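You operate a simulated robot arm through the tools that you are given. There is no shell and no other tool. Be economical: measure what you need, move in short steps, check, and stop when the job is done.

You run a simulated robot arm. Do the job below in one go: nothing can be reset, and whatever is moved stays where it is left.

## Task
Wipe the press base, oil a patch on it and run the table out and in.
Fine: blue wiper first, then the brown dabber dipped in the oil tub; put both back and leave the blue dabber. Set down upright: brown dabber. Where these are worked on the way, their far stop is far enough and under half their travel is too little: press table. A coat counts when it lies all over at full strength: go over it till it gets no stronger. What is to be rubbed or washed off counts as gone when no trace of it is left.

Only the result counts: the job must be done as asked and must still hold three seconds after the hand-in. Knocking over, shifting, dropping, spilling or breaking anything else fails it.

## Robot
A 7-joint arm with a two-finger parallel gripper, fixed in place. Base frame: the origin is at the foot of the arm, x ahead of it, y to its left, z up. Lengths are in mm, angles in degrees, forces in N, time in s.
With the tool pointing down near the work surface it reaches from about 340 to 780 mm from the base axis. Its first joint turns from -166.0 to 166.0 degrees. Payload 3.91 kg.
The TCP is the grasp point between the finger pads, 30 mm short of the fingertips. In the tool frame z runs along the fingers and y along their closing line. Largest opening 110 mm; finger width 20, thickness 10; the body of the gripper, 48 by 112 mm, starts 55 mm behind the TCP.
Orientation is that of the tool frame in the base frame, as a unit quaternion [w, x, y, z]. With the fingers straight down and closing along the base's y, the tool's x points along the base's -x, its y along +y and its z along -z.

## Interface
- The arm moves only by the tool servo_tool. Its argument "deltas" is a list that holds one entry, the list of rows, each a list of 7 numbers: the opening, from 0 (shut) to 1 (fully open), then the shift along the tool's x, y, z in units of 500 mm (1.0 is 500 mm), then the turn, a rotation vector about the tool's x, y, z in units of 45 degrees (1.0 is 45 degrees). In form: [[[hand, x, y, z, ax, ay, az], ...]]. A call has 1 to 10 rows; each row is the pose to reach, as a shift and turn from the pose commanded when the call began, along the tool's axes at that moment. A call with a number of a shift or a turn outside -1 to 1 is refused whole. Rows are played at 5 a second. More than 50 mm and 8.6 degrees between two rows, or a gripper value outside its range, and nothing of the call is played. Where a pose cannot be reached the arm comes as near as it can. A force on the tool above 40 N (or 10 N above the force at the start of the call, whichever is more), or a blocked arm, ends the call early, and 0.2 s more pass. The fingers move at their own pace (about 153 mm/s each) and stop on an object; they squeeze with about 40 N. The grip force told is the motor's: it shows also when the fingers shut on nothing. Time passes only in rows, and 0.2 s behind the last, so rows that repeat a pose let the fingers close. It gives the time, the measured TCP pose, the force on the tool (base axes), the opening and the grip force at its end, in the units of the frame above (readings bear some noise), with the torque about the TCP (base axes, N m) and any sound that the robot's microphone picked up.
- Cameras (640 x 400 px; columns grow to the right, rows downward): "scene" is fixed at [48.4, 649, 1365.3]; the picture's right is [-0.32, -0.95, 0.00], its down [-0.88, 0.30, -0.38] and it looks along [0.36, -0.12, -0.93] (base axes); focal length 289 px, centre (320, 200). "wrist" rides on the gripper at [77, 7, -114] in the tool frame; the picture's right is [-0.09, 1.00, 0.00], its down [-0.80, -0.07, -0.59] and it looks along [-0.59, -0.05, 0.80] (tool axes); focal length 270 px, centre (320, 200).
- get_image(camera): a new picture of that camera. It takes no simulated time.
- raise_lower(by): slides the trunk up (or, below 0, down) by that many mm; the arm rides with it, the base frame stays. It gives what a move gives, with no picture.
- pixel_to_xyz(camera, pixels): for up to 12 pixels [column, row] of the newest picture of that camera ("zoom" is the newest enlarged one), the place [x, y, z] in the base frame of the surface seen there, good to about 3 mm. It takes no simulated time.
- zoom(camera, box): a new picture of the part [left, top, right, bottom] of that camera's present view, enlarged. It takes no simulated time.
- finish_job(): hands the job in; it is judged then, once.

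Go step by step. Measure first, check grasps and placings, and put right what went wrong. The budget is 80 turns and 46 pictures, counting those below and the enlarged ones. Unless the task says otherwise, let go and move clear before handing in, and close with one line.

The tools are called after "Call:" as name(argument=value, ...) on one line, values as JSON. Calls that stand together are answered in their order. servo_tool: Moves the arm, as the interface text tells. Its arguments: {"type":"object","properties":{"deltas":{"type":"array","items":{"type":"array","items":{"type":"array","items":{"type":"number"}}}}},"required":["deltas"]} The other tools are called the same way: raise_lower (by) slides the trunk up or down; get_image (camera) takes a picture; pixel_to_xyz (camera, pixels) gives the place of the surface under pixels of a picture; zoom (camera, box) takes an enlarged picture of a part of a camera's view; finish_job () hands the job in.

At the start:

```text
time: 0.0
tcp_pos: [268.5, 481.5, 1022.0]
tcp_rot: [0.0, 0.0, 1.0, 0.0]
wrist_force: [0.3, -0.3, -0.4]
ft_torque: [0.01, -0.02, 0.0]
opening: 110.2
grip_force: 0.1
trunk travel left (down, up): [-525.0, 85.0]
```

scene: 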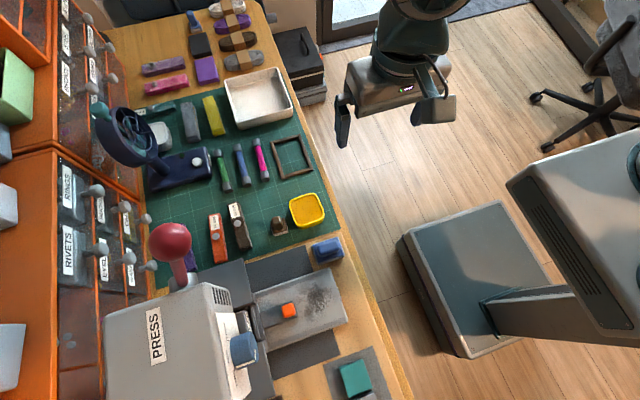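
wrist: 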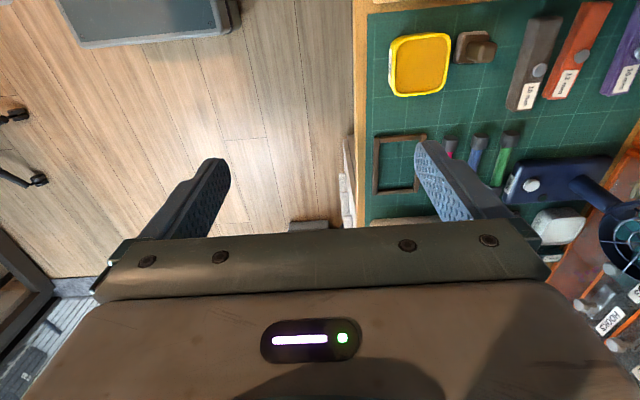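

The scene shows the press with a smudged plate near (315,300), a blue block at (327,250), a teal block at (355,378), a brown block at (279,226) and a yellow tub at (307,210). I'll enlarge these areas before measuring.

Call:
zoom(camera="scene", box=[220, 180, 420, 305])

Call:
zoom(camera="scene", box=[180, 240, 420, 400])

```text
3.20 times, centred on (320, 242) of scene
```

zoom: 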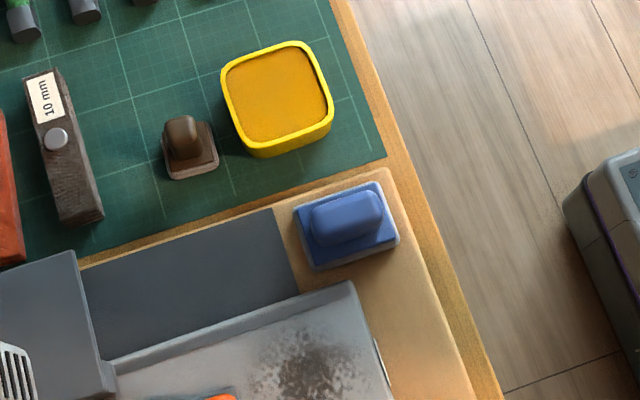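

```text
2.50 times, centred on (300, 320) of scene
```

zoom: 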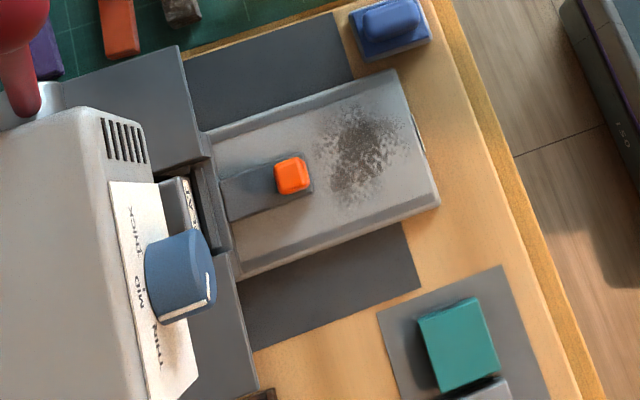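

The orange knob sits on a small slide on the grey plate, which carries black smudge at zoom (360,150). I still have to find the blue dabber and tell the tools apart, so I'll zoom on the rest of the desk and measure points.

Call:
pixel_to_xyz(camera="zoom", pixels=[[392, 20], [290, 172], [360, 150], [215, 135], [393, 72], [438, 205], [245, 278], [225, 200], [455, 345], [275, 60], [320, 290], [180, 270]])

Call:
zoom(camera="scene", box=[90, 0, 330, 150])

Call:
zoom(camera="scene", box=[120, 120, 360, 270])

```text
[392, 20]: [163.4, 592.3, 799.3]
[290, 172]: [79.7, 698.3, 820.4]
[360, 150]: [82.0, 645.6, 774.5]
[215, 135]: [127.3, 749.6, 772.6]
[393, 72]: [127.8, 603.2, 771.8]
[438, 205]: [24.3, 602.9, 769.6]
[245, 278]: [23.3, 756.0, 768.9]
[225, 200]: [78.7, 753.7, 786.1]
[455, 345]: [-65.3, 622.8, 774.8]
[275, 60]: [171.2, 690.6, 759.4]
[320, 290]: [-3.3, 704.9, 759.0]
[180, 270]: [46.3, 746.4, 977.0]
```

```text
2.67 times, centred on (210, 75) of scene
```

zoom: 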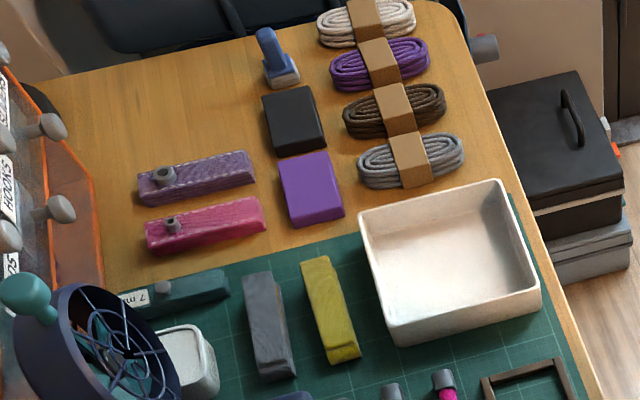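

```text
2.67 times, centred on (240, 195) of scene
```

zoom: 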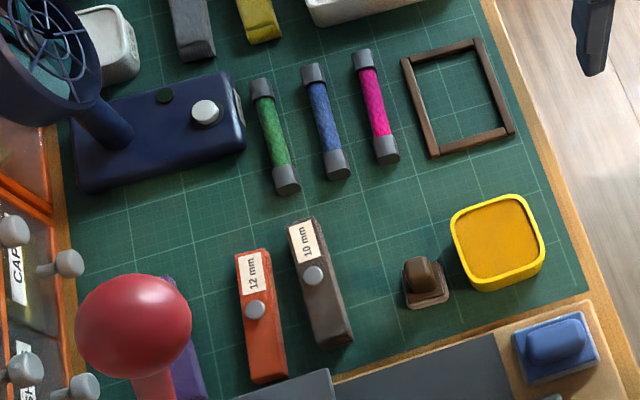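

The blue dabber stands far off at zoom (275,60), so the blue block at (327,250) is the wiper and the brown dabber is at (279,226). I'll turn the hand toward +y so the wrist camera can look at the press from the front.

Call:
servo_tool(deltas=[[[1, 0.03, 0, 0, 0, 0, -0.125], [1, 0.06, 0, 0, 0, 0, -0.25], [1, 0.09, 0, 0, 0, 0, -0.375], [1, 0.12, 0, 0, 0, 0, -0.5], [1, 0.15, 0, 0, 0, 0, -0.625], [1, 0.17, 0, 0, 0, 0, -0.75], [1, 0.18, 0, 0, 0, 0, -0.875], [1, 0.188, 0, 0, 0, 0, -1]]])

```text
time: 1.8
tcp_pos: [174.2, 482.6, 1022.8]
tcp_rot: [0.0, -0.383, 0.924, 0.0]
wrist_force: [-1.1, 0.5, -0.1]
ft_torque: [0.0, 0.0, 0.01]
opening: 109.8
grip_force: 0.2
trunk travel left (down, up): [-525.0, 85.0]
```

The turn went as expected. I'll do the second 45° and slide over to x≈80.

Call:
servo_tool(deltas=[[[1, 0.02, 0.013, 0, 0, 0, -0.125], [1, 0.04, 0.026, 0, 0, 0, -0.25], [1, 0.06, 0.039, 0, 0, 0, -0.375], [1, 0.08, 0.052, 0, 0, 0, -0.5], [1, 0.1, 0.065, 0, 0, 0, -0.625], [1, 0.12, 0.078, 0, 0, 0, -0.75], [1, 0.14, 0.09, 0, 0, 0, -0.875], [1, 0.161, 0.105, 0, 0, 0, -1]]])

Call:
get_image(camera="wrist")

```text
time: 3.6
tcp_pos: [80.9, 460.0, 1023.3]
tcp_rot: [0.0, 0.708, -0.706, 0.0]
wrist_force: [0.0, 0.2, -0.1]
ft_torque: [0.02, 0.02, -0.04]
opening: 110.0
grip_force: 0.1
trunk travel left (down, up): [-525.0, 85.0]
```

```text
39 pictures are left
```

wrist: 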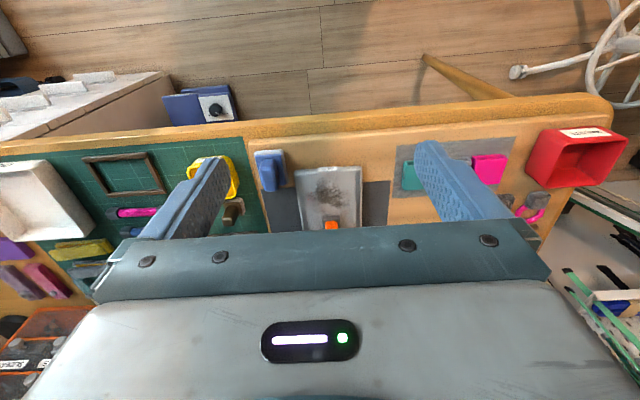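

The plate is visible at (330,190) with the orange knob at (332,225). I'll enlarge this view.

Call:
zoom(camera="wrist", box=[220, 130, 420, 255])

```text
3.20 times, centred on (320, 192) of wrist
```

zoom: 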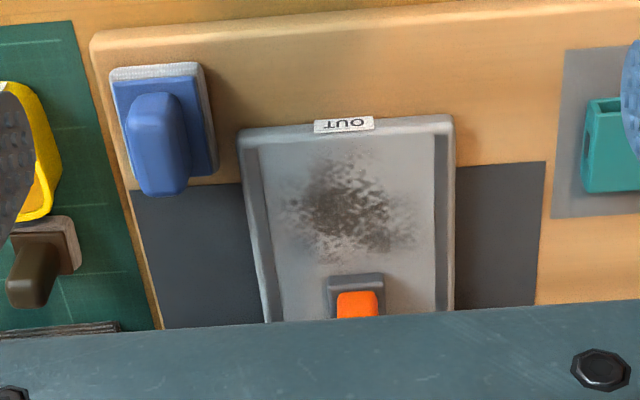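

The base has a raised rim with an "OUT" label at the front, and the slide with the orange knob sits behind the smudge. I'll go lower for a closer view before grasping anything.

Call:
servo_tool(deltas=[[[1, -0.05, 0, 0.07, 0, 0, 0], [1, -0.1, 0, 0.14, 0, 0, 0], [1, -0.15, 0, 0.21, 0, 0, 0], [1, -0.2, 0, 0.28, 0, 0, 0], [1, -0.228, 0, 0.33, 0, 0, 0]]])

Call:
get_image(camera="wrist")

```text
time: 4.8
tcp_pos: [81.1, 575.7, 855.0]
tcp_rot: [0.0, -0.707, 0.707, -0.001]
wrist_force: [-0.3, 0.4, 0.7]
ft_torque: [-0.01, -0.03, 0.01]
opening: 110.0
grip_force: 0.0
trunk travel left (down, up): [-525.0, 85.0]
```

```text
37 pictures are left
```

wrist: 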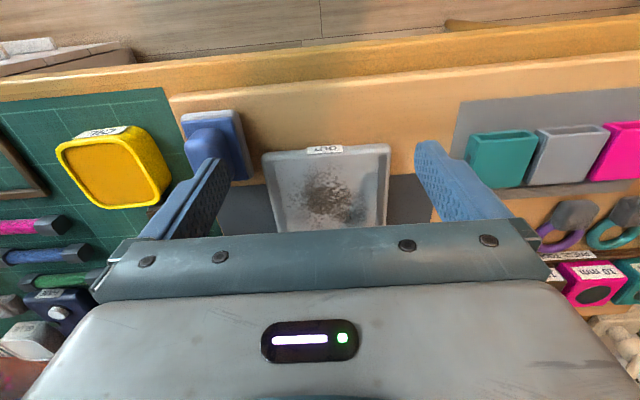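

The view is clear; I'll enlarge the plate and wiper and measure them.

Call:
zoom(camera="wrist", box=[160, 90, 416, 250])

Call:
zoom(camera="scene", box=[240, 225, 360, 345])

```text
2.50 times, centred on (288, 170) of wrist
```

zoom: 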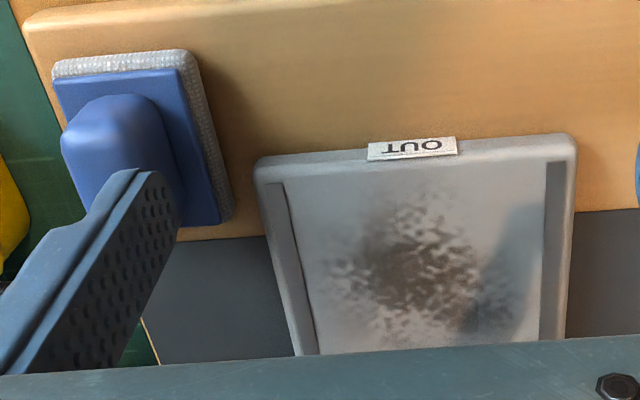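

```text
3.33 times, centred on (300, 285) of scene
```

zoom: 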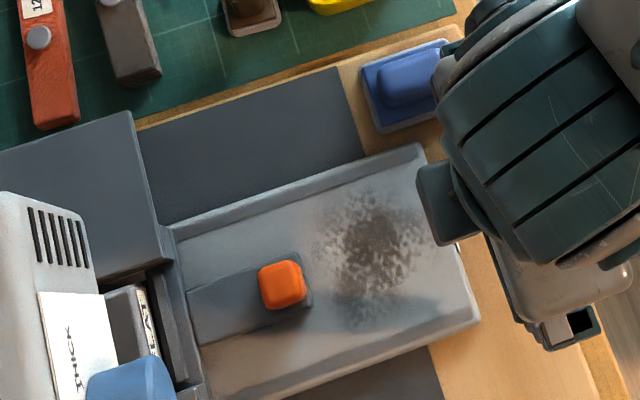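

I'll measure the smudge extents, rails, wiper, slide and knob on this scene zoom.

Call:
pixel_to_xyz(camera="zoom", pixels=[[310, 245], [425, 250], [375, 195], [345, 325], [185, 240], [405, 170], [450, 310], [310, 300], [200, 320], [282, 275], [390, 78], [380, 130]])

Call:
pixel_to_xyz(camera="wrist", pixels=[[187, 118], [238, 115], [250, 175], [195, 138], [325, 150], [315, 190], [100, 170], [118, 150], [300, 225], [270, 160], [380, 160], [230, 210]])

```text
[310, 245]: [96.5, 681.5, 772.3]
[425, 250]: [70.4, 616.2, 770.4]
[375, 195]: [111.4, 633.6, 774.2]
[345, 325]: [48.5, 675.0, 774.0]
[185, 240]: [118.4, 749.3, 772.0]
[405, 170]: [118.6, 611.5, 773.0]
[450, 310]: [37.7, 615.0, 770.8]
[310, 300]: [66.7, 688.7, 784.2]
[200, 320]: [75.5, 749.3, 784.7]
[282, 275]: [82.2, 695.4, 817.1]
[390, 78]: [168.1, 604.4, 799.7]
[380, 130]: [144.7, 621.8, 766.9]
```

```text
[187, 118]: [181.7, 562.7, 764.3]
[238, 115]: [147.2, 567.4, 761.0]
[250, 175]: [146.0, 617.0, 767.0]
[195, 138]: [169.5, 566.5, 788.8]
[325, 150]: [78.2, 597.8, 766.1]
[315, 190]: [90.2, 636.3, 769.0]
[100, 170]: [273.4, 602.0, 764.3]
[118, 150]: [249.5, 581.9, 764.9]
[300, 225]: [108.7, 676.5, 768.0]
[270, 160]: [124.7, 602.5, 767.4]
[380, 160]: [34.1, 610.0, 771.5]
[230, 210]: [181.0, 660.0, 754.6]
```

The tray surface is at z≈771, with smudge over x 48–112 and y 612–682, and the wiper is centred near (165,592). I'll move the hand next to it for a precise view of its handle.

Call:
servo_tool(deltas=[[[1, 0.03, -0.05, -0.03, 0, 0, 0], [1, 0.06, -0.1, -0.06, 0, 0, 0], [1, 0.09, -0.15, -0.08, 0, 0, 0], [1, 0.11, -0.168, -0.09, 0, 0, 0]]])

Call:
get_image(camera="wrist")

```text
time: 5.8
tcp_pos: [164.8, 517.5, 900.4]
tcp_rot: [0.0, 0.707, -0.707, 0.0]
wrist_force: [-1.1, 0.8, 0.5]
ft_torque: [-0.01, 0.02, -0.01]
opening: 110.3
grip_force: 0.1
trunk travel left (down, up): [-525.0, 85.0]
```

```text
34 pictures are left
```

wrist: 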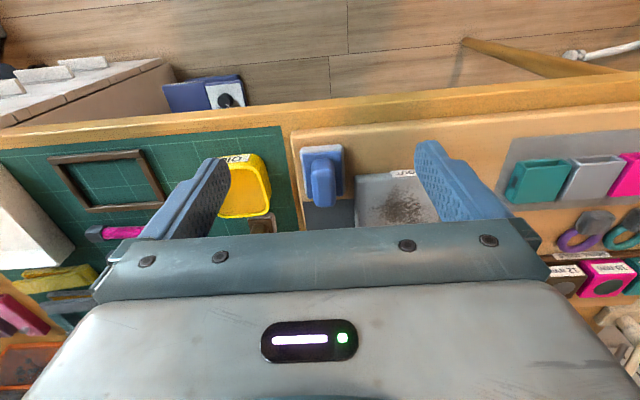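

Call:
zoom(camera="wrist", box=[272, 128, 368, 224])

```text
4.17 times, centred on (320, 176) of wrist
```

zoom: 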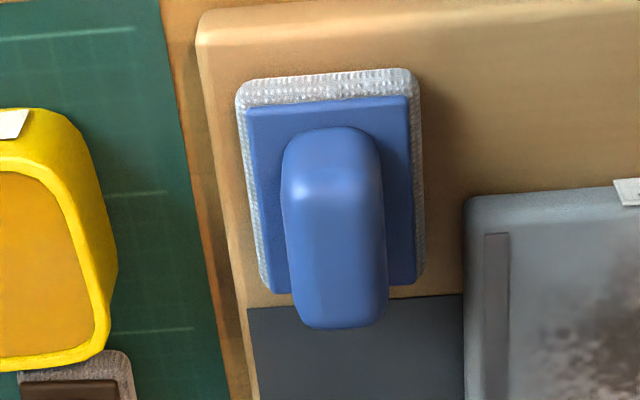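

The handle runs along y; I'll measure its top and the pad's corners.

Call:
pixel_to_xyz(camera="zoom", pixels=[[302, 220], [380, 220], [340, 195], [345, 300], [308, 300], [380, 300], [240, 85], [408, 75], [265, 285], [420, 275], [250, 200], [405, 200]])

```text
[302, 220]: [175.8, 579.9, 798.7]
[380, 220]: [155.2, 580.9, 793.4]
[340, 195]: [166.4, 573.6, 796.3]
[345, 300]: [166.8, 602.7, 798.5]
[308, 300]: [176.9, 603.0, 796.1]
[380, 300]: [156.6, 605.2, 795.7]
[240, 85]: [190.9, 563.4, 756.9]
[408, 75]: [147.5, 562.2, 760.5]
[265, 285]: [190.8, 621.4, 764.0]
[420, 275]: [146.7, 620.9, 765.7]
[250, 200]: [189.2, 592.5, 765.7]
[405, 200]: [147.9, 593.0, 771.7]
```

The handle centre is at (166.5,591) with its top at 798, and the pad spans x 147–190, y 562–621. I'll approach with a half opening, descend to TCP z≈807 and close.

Call:
servo_tool(deltas=[[[0.5, -0.05, 0, 0, 0, 0, 0], [0.5, -0.1, -0.004, 0, 0, 0, 0], [0.5, -0.147, -0.004, 0.03, 0, 0, 0], [0.5, -0.147, -0.004, 0.09, 0, 0, 0], [0.5, -0.147, -0.004, 0.15, 0, 0, 0], [0.5, -0.147, -0.004, 0.186, 0, 0, 0], [0, -0.147, -0.004, 0.186, 0, 0, 0], [0, -0.147, -0.004, 0.186, 0, 0, 0], [0, -0.147, -0.004, 0.186, 0, 0, 0]]])

```text
time: 7.8
tcp_pos: [166.6, 594.3, 807.0]
tcp_rot: [-0.001, 0.707, -0.707, -0.001]
wrist_force: [0.1, 0.7, -0.1]
ft_torque: [0.0, 0.0, -0.02]
opening: 22.8
grip_force: 40.6
trunk travel left (down, up): [-525.0, 85.0]
```

The wiper is gripped (opening 22.8, 40 N). I'll lift it, carry it over the tray centre and hover just above the surface.

Call:
servo_tool(deltas=[[[0, 0, 0, -0.05, 0, 0, 0], [0, 0, 0, -0.09, 0, 0, 0], [0, -0.04, 0.06, -0.09, 0, 0, 0], [0, -0.08, 0.12, -0.09, 0, 0, 0], [0, -0.107, 0.177, -0.09, 0, 0, 0], [0, -0.107, 0.177, -0.06, 0, 0, 0], [0, -0.107, 0.177, -0.04, 0, 0, 0], [0, -0.107, 0.177, -0.04, 0, 0, 0]]])

Call:
zoom(camera="scene", box=[240, 225, 360, 345])

```text
time: 9.6
tcp_pos: [76.5, 648.0, 829.0]
tcp_rot: [0.0, 0.707, -0.707, -0.001]
wrist_force: [-0.1, 0.0, -0.3]
ft_torque: [-0.03, 0.0, -0.01]
opening: 22.6
grip_force: 39.7
trunk travel left (down, up): [-525.0, 85.0]
```

```text
3.33 times, centred on (300, 285) of scene
```

zoom: 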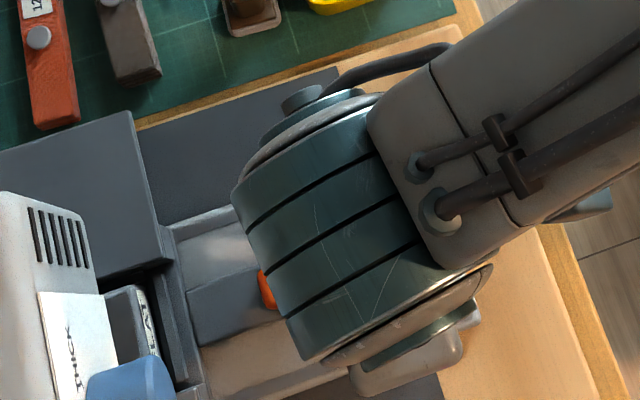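

The view is blocked by the arm, so I'll feel for contact, lowering 2 mm per row.

Call:
servo_tool(deltas=[[[0, 0, 0, 0.004, 0, 0, 0], [0, 0, 0, 0.008, 0, 0, 0], [0, 0, 0, 0.012, 0, 0, 0], [0, 0, 0, 0.014, 0, 0, 0], [0, 0, 0, 0.016, 0, 0, 0]]])

```text
time: 10.8
tcp_pos: [76.7, 648.1, 820.9]
tcp_rot: [0.0, 0.707, -0.707, 0.0]
wrist_force: [0.1, 0.4, -1.1]
ft_torque: [0.02, 0.0, 0.02]
opening: 22.8
grip_force: 40.4
trunk travel left (down, up): [-525.0, 85.0]
```

Call:
servo_tool(deltas=[[[0, 0, 0, 0.002, 0, 0, 0], [0, 0, 0, 0.004, 0, 0, 0], [0, 0, 0, 0.006, 0, 0, 0]]])

```text
time: 11.6
tcp_pos: [77.4, 647.5, 820.9]
tcp_rot: [0.002, -0.707, 0.707, 0.002]
wrist_force: [1.1, 1.4, 21.6]
ft_torque: [-0.59, -0.02, -0.02]
opening: 22.5
grip_force: 39.9
trunk travel left (down, up): [-525.0, 85.0]
```

Contact is at z≈820.5, with about 21 N at the deepest command. I'll ease up 1 mm and rub back and forth over the smudge.

Call:
servo_tool(deltas=[[[0, 0, 0, -0.002, 0, 0, 0], [0, 0, 0.026, -0.002, 0, 0, 0], [0, 0.018, 0.026, -0.002, 0, 0, 0], [0, 0.018, 0, -0.002, 0, 0, 0], [0, 0.018, -0.026, -0.002, 0, 0, 0], [0, 0, -0.026, -0.002, 0, 0, 0], [0, -0.016, -0.026, -0.002, 0, 0, 0], [0, -0.016, 0, -0.002, 0, 0, 0], [0, -0.016, 0.026, -0.002, 0, 0, 0], [0, 0, 0.026, -0.002, 0, 0, 0]]])

```text
time: 13.8
tcp_pos: [61.0, 647.7, 819.8]
tcp_rot: [-0.001, 0.708, -0.706, -0.002]
wrist_force: [-1.9, 8.8, 22.2]
ft_torque: [0.06, 0.01, 0.11]
opening: 22.7
grip_force: 40.2
trunk travel left (down, up): [-525.0, 85.0]
```

The strokes ran without blocking at about 22 N. I'll make another full set of passes back across.

Call:
servo_tool(deltas=[[[0, 0.018, 0, 0, 0, 0, 0], [0, -0.016, 0, 0, 0, 0, 0], [0, -0.016, -0.02, 0, 0, 0, 0], [0, 0.018, -0.02, 0, 0, 0, 0], [0, 0.018, -0.04, 0, 0, 0, 0], [0, -0.016, -0.04, 0, 0, 0, 0], [0, -0.016, -0.058, 0, 0, 0, 0], [0, 0.018, -0.058, 0, 0, 0, 0], [0, 0, -0.03, 0, 0, 0, 0], [0, 0, 0, 0, 0, 0, 0]]])

Call:
servo_tool(deltas=[[[0, 0.018, -0.004, 0, 0, 0, 0], [0, -0.016, -0.006, 0, 0, 0, 0], [0, -0.016, -0.03, 0, 0, 0, 0], [0, 0.018, -0.03, 0, 0, 0, 0], [0, 0.018, -0.058, 0, 0, 0, 0], [0, -0.016, -0.058, 0, 0, 0, 0], [0, 0, -0.03, 0, 0, 0, 0], [0, 0, -0.03, -0.06, 0, 0, 0], [0, 0.1, -0.1, -0.12, 0, 0, 0], [0, 0.2, -0.18, -0.12, 0, 0, 0]]])

Call:
zoom(camera="scene", box=[240, 225, 360, 345])

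```text
time: 16.0
tcp_pos: [63.9, 646.3, 819.3]
tcp_rot: [-0.001, 0.708, -0.707, -0.001]
wrist_force: [4.9, -0.1, 17.4]
ft_torque: [0.01, -0.21, 0.05]
opening: 22.7
grip_force: 39.9
trunk travel left (down, up): [-525.0, 85.0]
```

```text
refused: row 9 steps farther than a row can; nothing moved
```

```text
3.33 times, centred on (300, 285) of scene
```

zoom: 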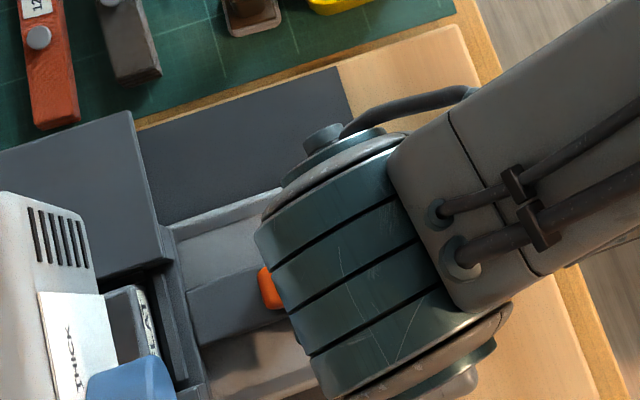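

The second call was refused because one step was too long. I'll lift and back off in shorter steps to look at the base.

Call:
servo_tool(deltas=[[[0, 0.018, -0.02, 0, 0, 0, 0], [0, -0.016, -0.03, 0, 0, 0, 0], [0, -0.016, -0.058, 0, 0, 0, 0], [0, 0.018, -0.058, 0, 0, 0, 0], [0, 0, -0.03, 0, 0, 0, 0], [0, 0, -0.03, -0.06, 0, 0, 0], [0, 0.06, -0.08, -0.1, 0, 0, 0], [0, 0.12, -0.14, -0.1, 0, 0, 0], [0, 0.18, -0.2, -0.1, 0, 0, 0], [0, 0.24, -0.21, -0.1, 0, 0, 0]]])

Call:
zoom(camera="scene", box=[240, 225, 360, 345])

```text
time: 18.2
tcp_pos: [166.4, 526.1, 867.8]
tcp_rot: [0.0, -0.706, 0.708, 0.0]
wrist_force: [-0.5, 0.1, -0.5]
ft_torque: [0.01, 0.01, 0.04]
opening: 23.0
grip_force: 39.5
trunk travel left (down, up): [-525.0, 85.0]
```

```text
3.33 times, centred on (300, 285) of scene
```

zoom: 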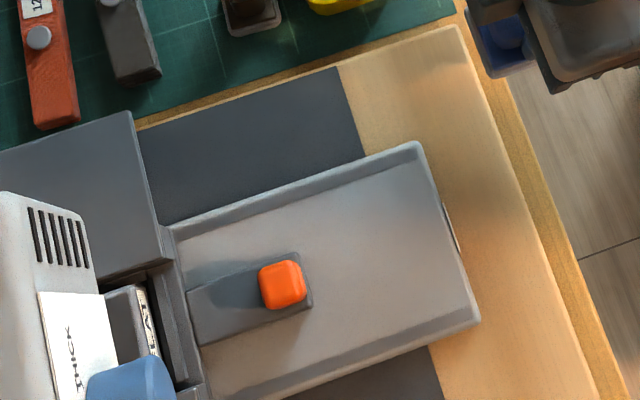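

The tray is now clean with no trace left. I'll return the wiper to its spot at TCP (166.6,594.3,807), release and lift.

Call:
servo_tool(deltas=[[[0, -0.07, 0, 0, 0, 0, 0], [0, -0.136, 0, 0, 0, 0, 0], [0, -0.136, 0, 0.07, 0, 0, 0], [0, -0.136, 0, 0.105, 0, 0, 0], [0, -0.136, 0, 0.114, 0, 0, 0], [0, -0.136, 0, 0.121, 0, 0, 0], [0, -0.136, 0, 0.121, 0, 0, 0]]])

```text
time: 19.8
tcp_pos: [167.8, 595.0, 806.9]
tcp_rot: [0.0, -0.707, 0.708, 0.0]
wrist_force: [-0.1, -0.2, -0.4]
ft_torque: [0.02, -0.01, -0.02]
opening: 22.8
grip_force: 39.8
trunk travel left (down, up): [-525.0, 85.0]
```

There's no contact force yet, so I'll lower gently until it touches.

Call:
servo_tool(deltas=[[[0, 0, 0, 0.001, 0, 0, 0], [0, 0, 0, 0.002, 0, 0, 0], [0, 0, 0, 0.003, 0, 0, 0], [0, 0, 0, 0.003, 0, 0, 0]]])

```text
time: 20.8
tcp_pos: [169.7, 596.5, 806.5]
tcp_rot: [0.0, -0.707, 0.707, -0.001]
wrist_force: [0.3, 0.9, -1.5]
ft_torque: [-0.03, 0.0, -0.02]
opening: 22.5
grip_force: 39.9
trunk travel left (down, up): [-525.0, 85.0]
```

Call:
servo_tool(deltas=[[[0, 0, 0, 0.001, 0, 0, 0], [0, 0, 0, 0.002, 0, 0, 0], [0, 0, 0, 0.003, 0, 0, 0], [0, 0, 0, 0.003, 0, 0, 0]]])

```text
time: 21.8
tcp_pos: [169.2, 595.8, 804.8]
tcp_rot: [0.0, 0.707, -0.707, 0.001]
wrist_force: [0.3, -0.4, -0.3]
ft_torque: [0.02, 0.01, 0.01]
opening: 22.9
grip_force: 39.7
trunk travel left (down, up): [-525.0, 85.0]
```

Call:
servo_tool(deltas=[[[0, 0.003, 0.003, 0.001, 0, 0, 0], [0, 0.003, 0.003, 0.002, 0, 0, 0], [0, 0.003, 0.003, 0.003, 0, 0, 0], [0, 0.003, 0.003, 0.004, 0, 0, 0], [0, 0.003, 0.003, 0.005, 0, 0, 0]]])

```text
time: 23.0
tcp_pos: [168.4, 594.5, 804.0]
tcp_rot: [-0.001, 0.708, -0.707, -0.002]
wrist_force: [-2.4, -0.3, 21.6]
ft_torque: [-0.34, 0.08, -0.03]
opening: 23.0
grip_force: 40.2
trunk travel left (down, up): [-525.0, 85.0]
```

Contact is firm at about 21 N. I'll ease up 1 mm, open to half and lift clear.

Call:
servo_tool(deltas=[[[0, 0, 0, -0.003, 0, 0, 0], [0.45, 0, 0, -0.003, 0, 0, 0], [0.45, 0, 0, -0.003, 0, 0, 0], [0.45, 0, 0, -0.06, 0, 0, 0], [0.45, 0, 0, -0.13, 0, 0, 0], [0.45, 0.09, 0, -0.18, 0, 0, 0], [0.45, 0.14, -0.06, -0.18, 0, 0, 0], [0.45, 0.14, -0.12, -0.18, 0, 0, 0], [0.45, 0.14, -0.16, -0.18, 0, 0, 0]]])

Call:
get_image(camera="wrist")

Call:
zoom(camera="wrist", box=[260, 128, 420, 228])

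```text
refused: row 6 steps farther than a row can; nothing moved
```

```text
29 pictures are left
```

wrist: 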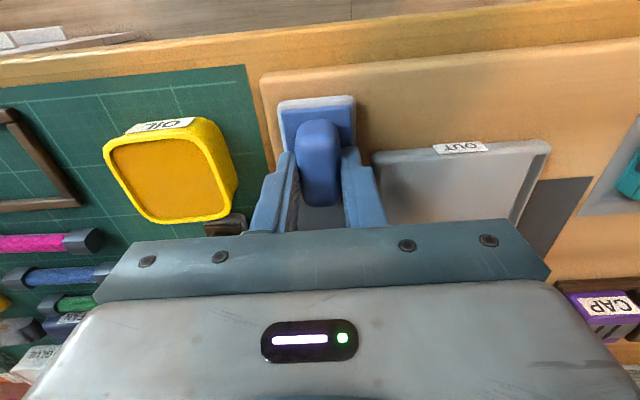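

```text
4.00 times, centred on (340, 178) of wrist
```

zoom: 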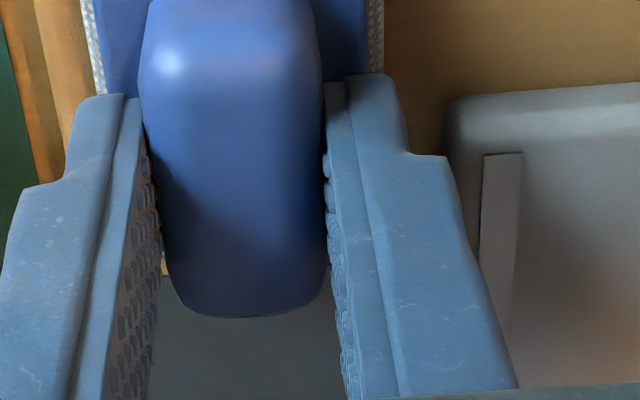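

The call was refused on step length; the wiper sits on its spot. I'll repeat with shorter steps: release, rise, and move toward the dabber side for a look.

Call:
servo_tool(deltas=[[[0, 0, 0, -0.003, 0, 0, 0], [0.45, 0, 0, -0.003, 0, 0, 0], [0.45, 0, 0, -0.003, 0, 0, 0], [0.45, 0, 0, -0.06, 0, 0, 0], [0.45, 0, 0, -0.13, 0, 0, 0], [0.45, 0.05, 0, -0.18, 0, 0, 0], [0.45, 0.1, -0.06, -0.2, 0, 0, 0], [0.45, 0.1, -0.12, -0.2, 0, 0, 0], [0.45, 0.1, -0.15, -0.2, 0, 0, 0]]])

Call:
get_image(camera="wrist")

Call:
zoom(camera="scene", box=[250, 180, 370, 280])

```text
time: 25.0
tcp_pos: [246.6, 544.5, 901.2]
tcp_rot: [0.0, 0.707, -0.707, 0.0]
wrist_force: [0.3, -0.1, 0.3]
ft_torque: [0.0, -0.01, 0.0]
opening: 49.2
grip_force: 0.1
trunk travel left (down, up): [-525.0, 85.0]
```

```text
27 pictures are left
```

wrist: 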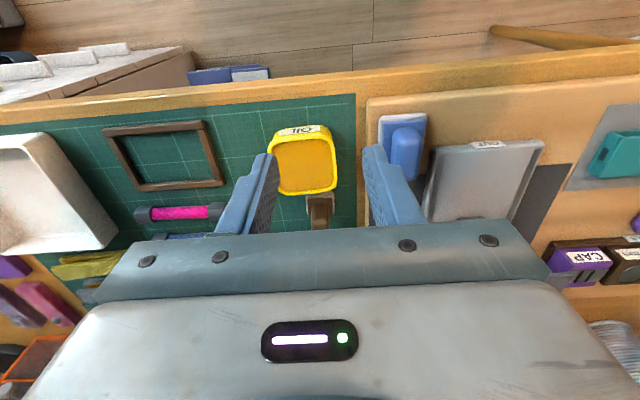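

```text
4.00 times, centred on (310, 230) of scene
```

zoom: 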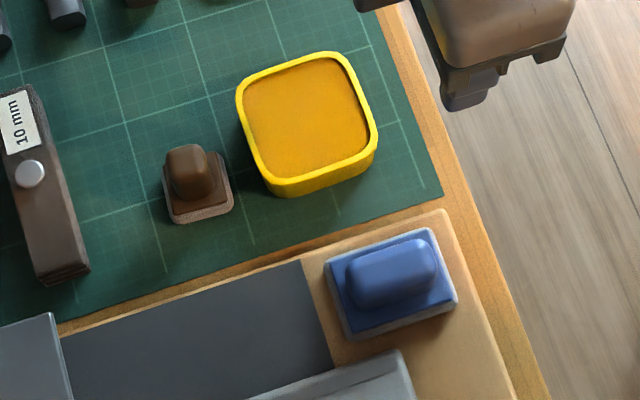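

The wiper is back on its spot. The dabber is at zoom (190,175) and the tub at (305,120); I'll measure both.

Call:
pixel_to_xyz(camera="zoom", pixels=[[188, 155], [170, 165], [208, 172], [190, 185], [163, 170], [228, 180], [178, 220], [232, 208], [305, 120], [245, 85], [365, 130], [300, 180]])

Call:
pixel_to_xyz(camera="wrist", pixels=[[309, 205], [331, 205], [320, 215], [305, 165], [275, 145], [325, 138], [334, 185], [283, 190], [312, 225], [329, 225], [308, 196], [330, 196]])

```text
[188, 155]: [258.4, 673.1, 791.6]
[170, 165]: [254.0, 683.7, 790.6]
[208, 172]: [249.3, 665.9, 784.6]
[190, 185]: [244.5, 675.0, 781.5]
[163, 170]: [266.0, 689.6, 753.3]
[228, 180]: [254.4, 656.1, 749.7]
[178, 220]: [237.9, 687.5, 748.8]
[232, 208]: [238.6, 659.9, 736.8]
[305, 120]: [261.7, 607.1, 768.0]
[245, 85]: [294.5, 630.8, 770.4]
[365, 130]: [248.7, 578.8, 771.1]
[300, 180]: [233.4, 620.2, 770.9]
```

```text
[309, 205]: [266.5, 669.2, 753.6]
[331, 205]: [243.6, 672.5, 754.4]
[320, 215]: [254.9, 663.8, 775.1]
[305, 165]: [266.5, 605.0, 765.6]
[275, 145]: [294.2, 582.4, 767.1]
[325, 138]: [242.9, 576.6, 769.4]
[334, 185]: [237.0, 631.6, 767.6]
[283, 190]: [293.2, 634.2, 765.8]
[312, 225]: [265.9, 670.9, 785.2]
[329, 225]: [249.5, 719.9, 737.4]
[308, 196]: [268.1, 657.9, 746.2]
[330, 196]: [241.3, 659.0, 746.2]
```

The dabber is at about (254,673) with its top near 793, and the tub is centred at (265,606) with oil at z≈767. I'll move over for a better look at the dabber.

Call:
servo_tool(deltas=[[[0.45, -0.06, -0.01, 0, 0, 0, 0], [0.45, -0.11, -0.015, 0, 0, 0, 0], [0.45, -0.11, -0.015, 0, 0, 0, 0]]])

Call:
zoom(camera="wrist", box=[240, 120, 400, 220])

```text
time: 25.8
tcp_pos: [250.5, 600.3, 901.8]
tcp_rot: [0.0, 0.707, -0.707, 0.0]
wrist_force: [0.2, 0.1, 0.5]
ft_torque: [0.02, 0.02, -0.03]
opening: 49.5
grip_force: 0.0
trunk travel left (down, up): [-525.0, 85.0]
```

```text
4.00 times, centred on (320, 170) of wrist
```

zoom: 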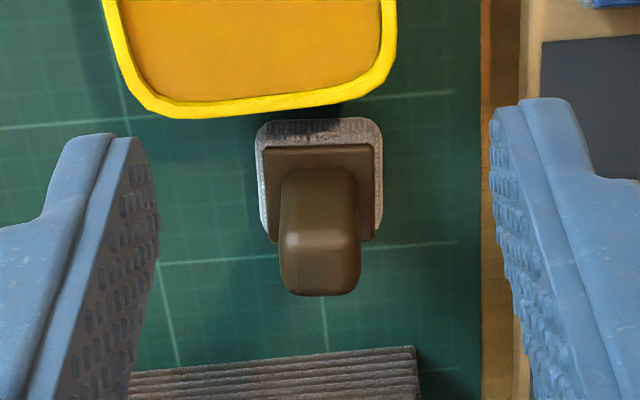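

Call:
pixel_to_xyz(camera="zoom", pixels=[[287, 250], [354, 250], [320, 240], [320, 290], [287, 280], [354, 280], [260, 130], [378, 125], [268, 235], [374, 235], [280, 160], [360, 160]])

```text
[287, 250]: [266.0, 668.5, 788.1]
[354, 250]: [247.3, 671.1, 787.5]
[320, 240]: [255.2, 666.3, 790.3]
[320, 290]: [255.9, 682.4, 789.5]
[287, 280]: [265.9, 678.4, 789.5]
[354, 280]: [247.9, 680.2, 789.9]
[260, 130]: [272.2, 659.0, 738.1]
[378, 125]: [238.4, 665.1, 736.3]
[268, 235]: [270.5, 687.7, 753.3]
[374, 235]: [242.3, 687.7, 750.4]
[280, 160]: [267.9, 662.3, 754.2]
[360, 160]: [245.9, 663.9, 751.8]
```

The dabber handle is centred at (256.5,673.5), with its plate top at 752 and its top at 790. I'll descend to TCP z 788 and grip it.

Call:
servo_tool(deltas=[[[0.45, -0.07, -0.006, 0, 0, 0, 0], [0.45, -0.146, -0.012, 0, 0, 0, 0], [0.45, -0.146, -0.012, 0.08, 0, 0, 0], [0.45, -0.146, -0.012, 0.15, 0, 0, 0], [0.45, -0.146, -0.012, 0.2, 0, 0, 0], [0.45, -0.146, -0.012, 0.226, 0, 0, 0], [0.45, -0.146, -0.012, 0.226, 0, 0, 0], [0, -0.146, -0.012, 0.226, 0, 0, 0], [0, -0.146, -0.012, 0.226, 0, 0, 0], [0, -0.146, -0.012, 0.226, 0, 0, 0]]])

```text
time: 28.0
tcp_pos: [256.4, 675.3, 790.1]
tcp_rot: [0.0, 0.707, -0.707, 0.0]
wrist_force: [0.4, -0.7, 0.3]
ft_torque: [0.0, -0.01, 0.01]
opening: 20.2
grip_force: 40.2
trunk travel left (down, up): [-525.0, 85.0]
```

The dabber is gripped (opening 20). I'll lift it 60 mm, carry it over the tub centre and lower it toward the oil.

Call:
servo_tool(deltas=[[[0, 0, 0, -0.06, 0, 0, 0], [0, 0, 0, -0.12, 0, 0, 0], [0, 0.07, -0.008, -0.12, 0, 0, 0], [0, 0.136, -0.016, -0.12, 0, 0, 0], [0, 0.136, -0.016, -0.1, 0, 0, 0], [0, 0.136, -0.016, -0.08, 0, 0, 0], [0, 0.136, -0.016, -0.07, 0, 0, 0], [0, 0.136, -0.016, -0.064, 0, 0, 0]]])

Call:
get_image(camera="wrist")

```text
time: 29.8
tcp_pos: [264.8, 604.4, 820.4]
tcp_rot: [0.0, -0.707, 0.707, 0.0]
wrist_force: [0.2, -0.5, -0.5]
ft_torque: [-0.03, -0.03, -0.01]
opening: 20.0
grip_force: 40.6
trunk travel left (down, up): [-525.0, 85.0]
```

```text
24 pictures are left
```

wrist: 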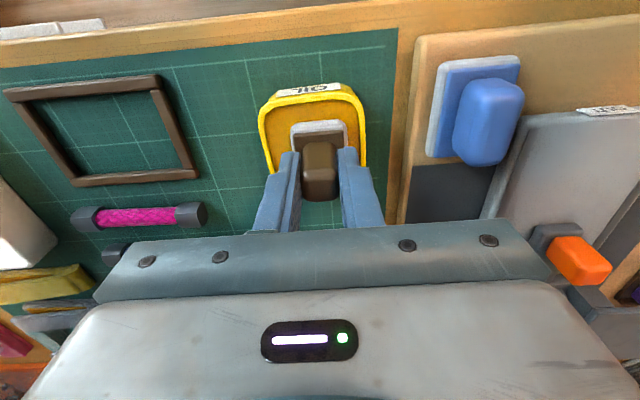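

The dabber is centred in the tub. I'll lower it in small steps until I feel contact, with a limit.

Call:
servo_tool(deltas=[[[0, 0, 0, 0.002, 0, 0, 0], [0, 0, 0, 0.004, 0, 0, 0], [0, 0, 0, 0.006, 0, 0, 0], [0, 0, 0, 0.008, 0, 0, 0]]])

```text
time: 30.8
tcp_pos: [264.7, 605.1, 819.5]
tcp_rot: [0.0, -0.707, 0.708, 0.001]
wrist_force: [0.2, -0.1, 7.3]
ft_torque: [-0.04, -0.01, -0.03]
opening: 20.1
grip_force: 39.7
trunk travel left (down, up): [-525.0, 85.0]
```

Contact with the oil at 7 N. I'll hold briefly, press a touch more, then lift and check the pad.

Call:
servo_tool(deltas=[[[0, 0, 0, 0.001, 0, 0, 0], [0, 0, 0, 0.001, 0, 0, 0], [0, 0, 0, 0.001, 0, 0, 0], [0, 0, 0, -0.05, 0, 0, 0], [0, 0, 0, -0.12, 0, 0, 0], [0, -0.01, 0.08, -0.12, 0, 0, 0], [0, -0.03, 0.16, -0.12, 0, 0, 0], [0, -0.05, 0.24, -0.12, 0, 0, 0], [0, -0.07, 0.32, -0.12, 0, 0, 0], [0, -0.084, 0.369, -0.12, 0, 0, 0]]])

Call:
get_image(camera="wrist")

```text
time: 33.0
tcp_pos: [80.2, 647.5, 875.0]
tcp_rot: [-0.001, 0.708, -0.706, 0.0]
wrist_force: [0.1, 0.0, -0.3]
ft_torque: [-0.05, 0.01, -0.01]
opening: 19.9
grip_force: 40.2
trunk travel left (down, up): [-525.0, 85.0]
```

```text
23 pictures are left
```

wrist: 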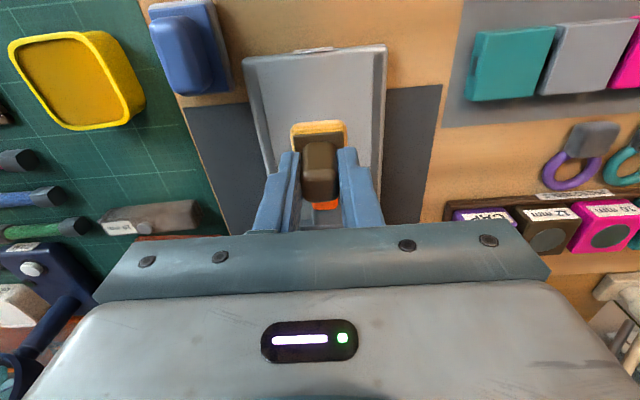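

The pad is now oil-yellow. I'll lower it onto the middle of the wiped area, feeling for contact near TCP z≈824.

Call:
servo_tool(deltas=[[[0, 0, 0, 0.05, 0, 0, 0], [0, 0, 0, 0.09, 0, 0, 0], [0, 0, 0, 0.096, 0, 0, 0], [0, 0, 0, 0.1, 0, 0, 0], [0, 0, 0, 0.103, 0, 0, 0], [0, 0, 0, 0.106, 0, 0, 0]]])

```text
time: 34.4
tcp_pos: [80.9, 646.4, 823.4]
tcp_rot: [0.0, -0.707, 0.708, -0.001]
wrist_force: [-0.6, 0.7, -0.4]
ft_torque: [-0.01, -0.04, 0.0]
opening: 20.1
grip_force: 39.6
trunk travel left (down, up): [-525.0, 85.0]
```

Call:
servo_tool(deltas=[[[0, 0, 0, 0.002, 0, 0, 0], [0, 0, 0, 0.004, 0, 0, 0], [0, 0, 0, 0.005, 0, 0, 0], [0, 0, 0, 0.006, 0, 0, 0]]])

```text
time: 35.4
tcp_pos: [80.0, 645.6, 821.6]
tcp_rot: [-0.002, 0.707, -0.707, -0.001]
wrist_force: [1.0, -2.1, 14.6]
ft_torque: [-0.17, -0.04, -0.01]
opening: 20.1
grip_force: 40.1
trunk travel left (down, up): [-525.0, 85.0]
```

Contact is about 15 N. I'll stroke the oil in a serpentine over the wiped area, then lift and inspect.

Call:
servo_tool(deltas=[[[0, 0.036, 0, 0, 0, 0, 0], [0, 0.036, 0.032, 0, 0, 0, 0], [0, 0, 0.032, 0, 0, 0, 0], [0, -0.036, 0.032, 0, 0, 0, 0], [0, -0.036, 0, 0, 0, 0, 0], [0, -0.036, -0.032, 0, 0, 0, 0], [0, 0, -0.032, 0, 0, 0, 0], [0, 0.036, -0.032, 0, 0, 0, 0], [0, 0.036, 0, 0, 0, 0, 0], [0, 0, 0, 0, 0, 0, 0]]])

Call:
servo_tool(deltas=[[[0, 0, 0, -0.06, 0, 0, 0], [0, 0.09, 0, -0.1, 0, 0, 0], [0, 0.18, 0, -0.1, 0, 0, 0], [0, 0.26, 0, -0.1, 0, 0, 0]]])

Call:
zoom(camera="scene", box=[240, 225, 360, 345])

```text
time: 37.6
tcp_pos: [77.7, 644.0, 821.5]
tcp_rot: [0.0, 0.708, -0.706, -0.001]
wrist_force: [-0.7, -7.9, 21.6]
ft_torque: [-0.18, 0.09, 0.04]
opening: 19.8
grip_force: 40.3
trunk travel left (down, up): [-525.0, 85.0]
```

```text
time: 38.6
tcp_pos: [80.3, 515.6, 870.1]
tcp_rot: [0.0, -0.707, 0.707, -0.001]
wrist_force: [0.3, -0.2, 0.6]
ft_torque: [0.04, 0.02, -0.01]
opening: 19.9
grip_force: 39.6
trunk travel left (down, up): [-525.0, 85.0]
```

```text
3.33 times, centred on (300, 285) of scene
```

zoom: 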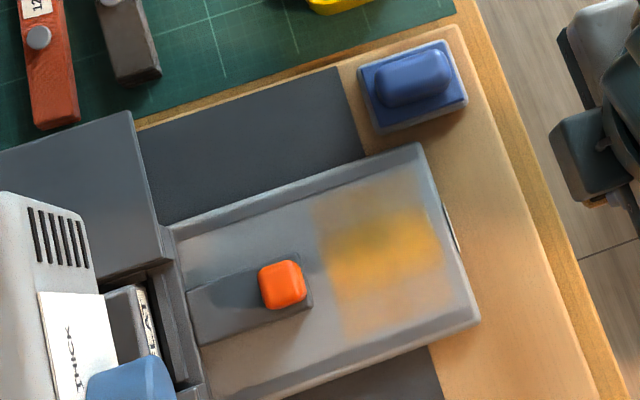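

The oil film shows at zoom (380,240) but is weaker toward the edges. I'll dip again and go over it more.

Call:
servo_tool(deltas=[[[0, 0, -0.09, -0.01, 0, 0, 0], [0, -0.02, -0.18, -0.01, 0, 0, 0], [0, -0.05, -0.27, -0.01, 0, 0, 0], [0, -0.1, -0.345, -0.01, 0, 0, 0], [0, -0.178, -0.369, -0.01, 0, 0, 0], [0, -0.178, -0.369, 0.05, 0, 0, 0], [0, -0.178, -0.369, 0.09, 0, 0, 0], [0, -0.178, -0.369, 0.1, 0, 0, 0], [0, -0.178, -0.369, 0.103, 0, 0, 0], [0, -0.178, -0.369, 0.105, 0, 0, 0]]])

```text
time: 40.8
tcp_pos: [262.6, 605.2, 818.6]
tcp_rot: [0.0, -0.706, 0.708, 0.0]
wrist_force: [0.0, 0.2, -0.8]
ft_torque: [-0.01, -0.01, 0.01]
opening: 20.3
grip_force: 40.0
trunk travel left (down, up): [-525.0, 85.0]
```

Call:
servo_tool(deltas=[[[0, 0, 0, 0.002, 0, 0, 0], [0, 0, 0, 0.004, 0, 0, 0], [0, 0, 0, 0.006, 0, 0, 0], [0, 0, 0, 0.006, 0, 0, 0]]])

```text
time: 41.8
tcp_pos: [263.3, 605.3, 817.2]
tcp_rot: [0.001, -0.707, 0.707, 0.001]
wrist_force: [-0.9, 2.3, 18.3]
ft_torque: [0.15, 0.03, -0.03]
opening: 20.0
grip_force: 40.0
trunk travel left (down, up): [-525.0, 85.0]
```

The pad is charged again (18 N contact). I'll carry it to the low-x strip of the patch and hover.

Call:
servo_tool(deltas=[[[0, 0, 0, -0.06, 0, 0, 0], [0, 0, 0, -0.12, 0, 0, 0], [0, -0.01, 0.09, -0.12, 0, 0, 0], [0, -0.02, 0.18, -0.12, 0, 0, 0], [0, -0.03, 0.27, -0.12, 0, 0, 0], [0, -0.04, 0.36, -0.12, 0, 0, 0], [0, -0.046, 0.398, -0.08, 0, 0, 0], [0, -0.046, 0.398, -0.02, 0, 0, 0], [0, -0.046, 0.398, -0.012, 0, 0, 0], [0, -0.046, 0.398, -0.01, 0, 0, 0]]])

```text
time: 44.0
tcp_pos: [63.8, 629.2, 821.9]
tcp_rot: [-0.001, 0.707, -0.707, 0.0]
wrist_force: [-1.3, -1.5, 7.5]
ft_torque: [0.04, 0.06, 0.02]
opening: 19.9
grip_force: 40.1
trunk travel left (down, up): [-525.0, 85.0]
```

In contact at 7.5 N. I'll stroke the strip several times, shifting across the patch.

Call:
servo_tool(deltas=[[[0, -0.038, 0.002, 0.001, 0, 0, 0], [0, -0.076, 0.002, 0.001, 0, 0, 0], [0, -0.038, 0.002, 0.001, 0, 0, 0], [0, 0.002, 0.002, 0.001, 0, 0, 0], [0, 0.002, -0.016, 0.001, 0, 0, 0], [0, -0.038, -0.016, 0.001, 0, 0, 0], [0, -0.076, -0.016, 0.001, 0, 0, 0], [0, -0.076, -0.034, 0.001, 0, 0, 0], [0, -0.038, -0.034, 0.001, 0, 0, 0], [0, 0.002, -0.034, 0.001, 0, 0, 0]]])

Call:
servo_tool(deltas=[[[0, 0, -0.018, 0, 0, 0, 0], [0, -0.038, -0.018, 0, 0, 0, 0], [0, -0.078, -0.018, 0, 0, 0, 0], [0, -0.078, -0.036, 0, 0, 0, 0], [0, -0.038, -0.036, 0, 0, 0, 0], [0, 0, -0.036, 0, 0, 0, 0], [0, -0.038, -0.036, 0, 0, 0, 0], [0, -0.078, -0.036, 0, 0, 0, 0], [0, -0.038, -0.036, 0, 0, 0, 0], [0, 0, -0.036, 0, 0, 0, 0]]])

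Call:
servo_tool(deltas=[[[0, 0, 0, -0.06, 0, 0, 0], [0, 0.06, 0, -0.11, 0, 0, 0], [0, 0.14, 0, -0.11, 0, 0, 0], [0, 0.22, -0.03, -0.11, 0, 0, 0]]])

Call:
zoom(camera="scene", box=[240, 225, 360, 345])

```text
time: 46.2
tcp_pos: [84.2, 627.7, 822.1]
tcp_rot: [-0.001, 0.707, -0.707, -0.001]
wrist_force: [-0.2, 5.3, 20.7]
ft_torque: [0.34, -0.02, 0.0]
opening: 20.0
grip_force: 40.0
trunk travel left (down, up): [-525.0, 85.0]
```

```text
time: 48.4
tcp_pos: [100.1, 627.8, 819.1]
tcp_rot: [0.0, 0.708, -0.707, 0.0]
wrist_force: [0.0, 4.1, 12.5]
ft_torque: [0.44, 0.0, -0.05]
opening: 20.0
grip_force: 40.1
trunk travel left (down, up): [-525.0, 85.0]
```

```text
time: 49.4
tcp_pos: [113.4, 517.3, 876.1]
tcp_rot: [0.0, -0.706, 0.708, -0.001]
wrist_force: [-0.6, -1.2, 0.9]
ft_torque: [0.0, 0.01, 0.02]
opening: 19.9
grip_force: 39.8
trunk travel left (down, up): [-525.0, 85.0]
```

```text
3.33 times, centred on (300, 285) of scene
```

zoom: 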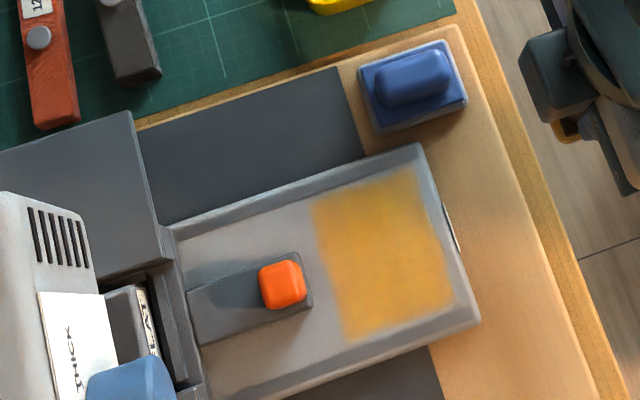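

The coat is now much stronger and forms a rectangle, zoom (312–455, 165–340). I'll measure its bounds, and re-dip for another pass.

Call:
pixel_to_xyz(camera="zoom", pixels=[[313, 207], [348, 338], [412, 168], [452, 300]])

Call:
servo_tool(deltas=[[[0, 0, -0.09, 0, 0, 0, 0], [0, -0.02, -0.18, 0, 0, 0, 0], [0, -0.09, -0.24, 0, 0, 0, 0], [0, -0.15, -0.29, 0, 0, 0, 0], [0, -0.175, -0.3, 0.05, 0, 0, 0], [0, -0.175, -0.3, 0.1, 0, 0, 0], [0, -0.175, -0.3, 0.112, 0, 0, 0], [0, -0.175, -0.3, 0.118, 0, 0, 0], [0, -0.175, -0.3, 0.121, 0, 0, 0], [0, -0.175, -0.3, 0.123, 0, 0, 0]]])

```text
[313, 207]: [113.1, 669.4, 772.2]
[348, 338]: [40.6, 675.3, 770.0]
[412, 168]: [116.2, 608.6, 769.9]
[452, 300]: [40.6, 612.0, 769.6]
```

```text
time: 51.6
tcp_pos: [264.9, 605.8, 815.3]
tcp_rot: [0.001, -0.707, 0.707, 0.0]
wrist_force: [1.4, -0.9, 12.2]
ft_torque: [0.13, 0.01, -0.03]
opening: 19.9
grip_force: 40.3
trunk travel left (down, up): [-525.0, 85.0]
```

The coat spans about x 41–116, y 609–674. The pad is dipped again, so I'll return to the low-x corner for another set of passes reaching right to the edges.

Call:
servo_tool(deltas=[[[0, 0, 0, -0.06, 0, 0, 0], [0, 0, 0, -0.12, 0, 0, 0], [0, -0.01, 0.09, -0.12, 0, 0, 0], [0, -0.02, 0.18, -0.12, 0, 0, 0], [0, -0.03, 0.27, -0.12, 0, 0, 0], [0, -0.04, 0.36, -0.12, 0, 0, 0], [0, -0.042, 0.412, -0.06, 0, 0, 0], [0, -0.042, 0.412, -0.02, 0, 0, 0], [0, -0.042, 0.412, -0.013, 0, 0, 0], [0, -0.042, 0.412, -0.01, 0, 0, 0]]])

```text
time: 53.8
tcp_pos: [59.8, 626.8, 819.1]
tcp_rot: [0.0, -0.707, 0.707, 0.0]
wrist_force: [0.2, 0.3, -0.3]
ft_torque: [0.03, -0.01, -0.01]
opening: 20.0
grip_force: 40.0
trunk travel left (down, up): [-525.0, 85.0]
```

Almost touching. I'll press 1.5–2 mm lower and stroke across the whole patch.

Call:
servo_tool(deltas=[[[0, 0, 0, 0.003, 0, 0, 0], [0, -0.038, 0.004, 0.005, 0, 0, 0], [0, -0.076, 0.004, 0.005, 0, 0, 0], [0, -0.038, 0.004, 0.005, 0, 0, 0], [0, 0.003, 0.004, 0.005, 0, 0, 0], [0, 0.003, -0.018, 0.005, 0, 0, 0], [0, -0.038, -0.018, 0.005, 0, 0, 0], [0, -0.076, -0.018, 0.005, 0, 0, 0], [0, -0.076, -0.04, 0.005, 0, 0, 0], [0, -0.038, -0.04, 0.005, 0, 0, 0]]])

Call:
servo_tool(deltas=[[[0, 0.042, 0, 0, 0, 0, 0], [0, 0.042, -0.022, 0, 0, 0, 0], [0, 0, -0.022, 0, 0, 0, 0], [0, -0.038, -0.022, 0, 0, 0, 0], [0, -0.038, -0.042, 0, 0, 0, 0], [0, 0, -0.042, 0, 0, 0, 0], [0, 0.042, -0.042, 0, 0, 0, 0], [0, 0, -0.042, 0, 0, 0, 0], [0, -0.038, -0.042, 0, 0, 0, 0], [0, 0, -0.042, 0, 0, 0, 0]]])

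Call:
servo_tool(deltas=[[[0, 0, 0, -0.06, 0, 0, 0], [0, 0.06, 0, -0.11, 0, 0, 0], [0, 0.14, 0, -0.11, 0, 0, 0], [0, 0.22, 0, -0.11, 0, 0, 0], [0, 0.26, -0.02, -0.11, 0, 0, 0]]])

Call:
zoom(camera="scene", box=[240, 225, 360, 345])

```text
time: 56.0
tcp_pos: [78.9, 644.4, 816.2]
tcp_rot: [0.001, -0.707, 0.707, 0.0]
wrist_force: [-0.8, 1.2, 19.8]
ft_torque: [0.25, 0.03, 0.02]
opening: 20.0
grip_force: 40.0
trunk travel left (down, up): [-525.0, 85.0]
```

```text
time: 58.2
tcp_pos: [101.0, 644.7, 816.3]
tcp_rot: [0.001, -0.707, 0.707, 0.001]
wrist_force: [-0.6, -0.4, 14.3]
ft_torque: [0.21, 0.01, 0.03]
opening: 20.2
grip_force: 39.9
trunk travel left (down, up): [-525.0, 85.0]
```

```text
time: 59.4
tcp_pos: [111.6, 516.7, 872.1]
tcp_rot: [-0.001, -0.707, 0.707, 0.0]
wrist_force: [0.0, -0.1, -0.2]
ft_torque: [0.03, 0.01, 0.03]
opening: 20.1
grip_force: 40.1
trunk travel left (down, up): [-525.0, 85.0]
```

```text
3.33 times, centred on (300, 285) of scene
```

zoom: 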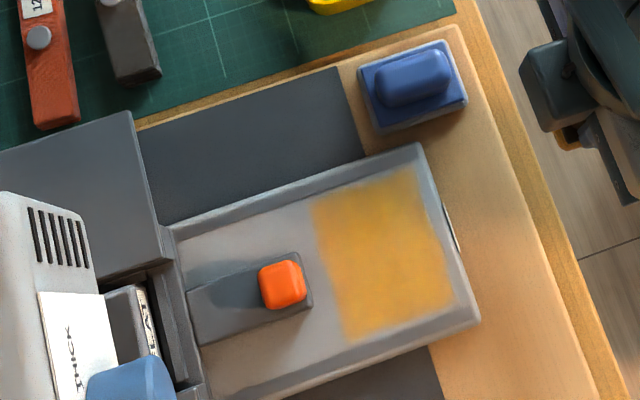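

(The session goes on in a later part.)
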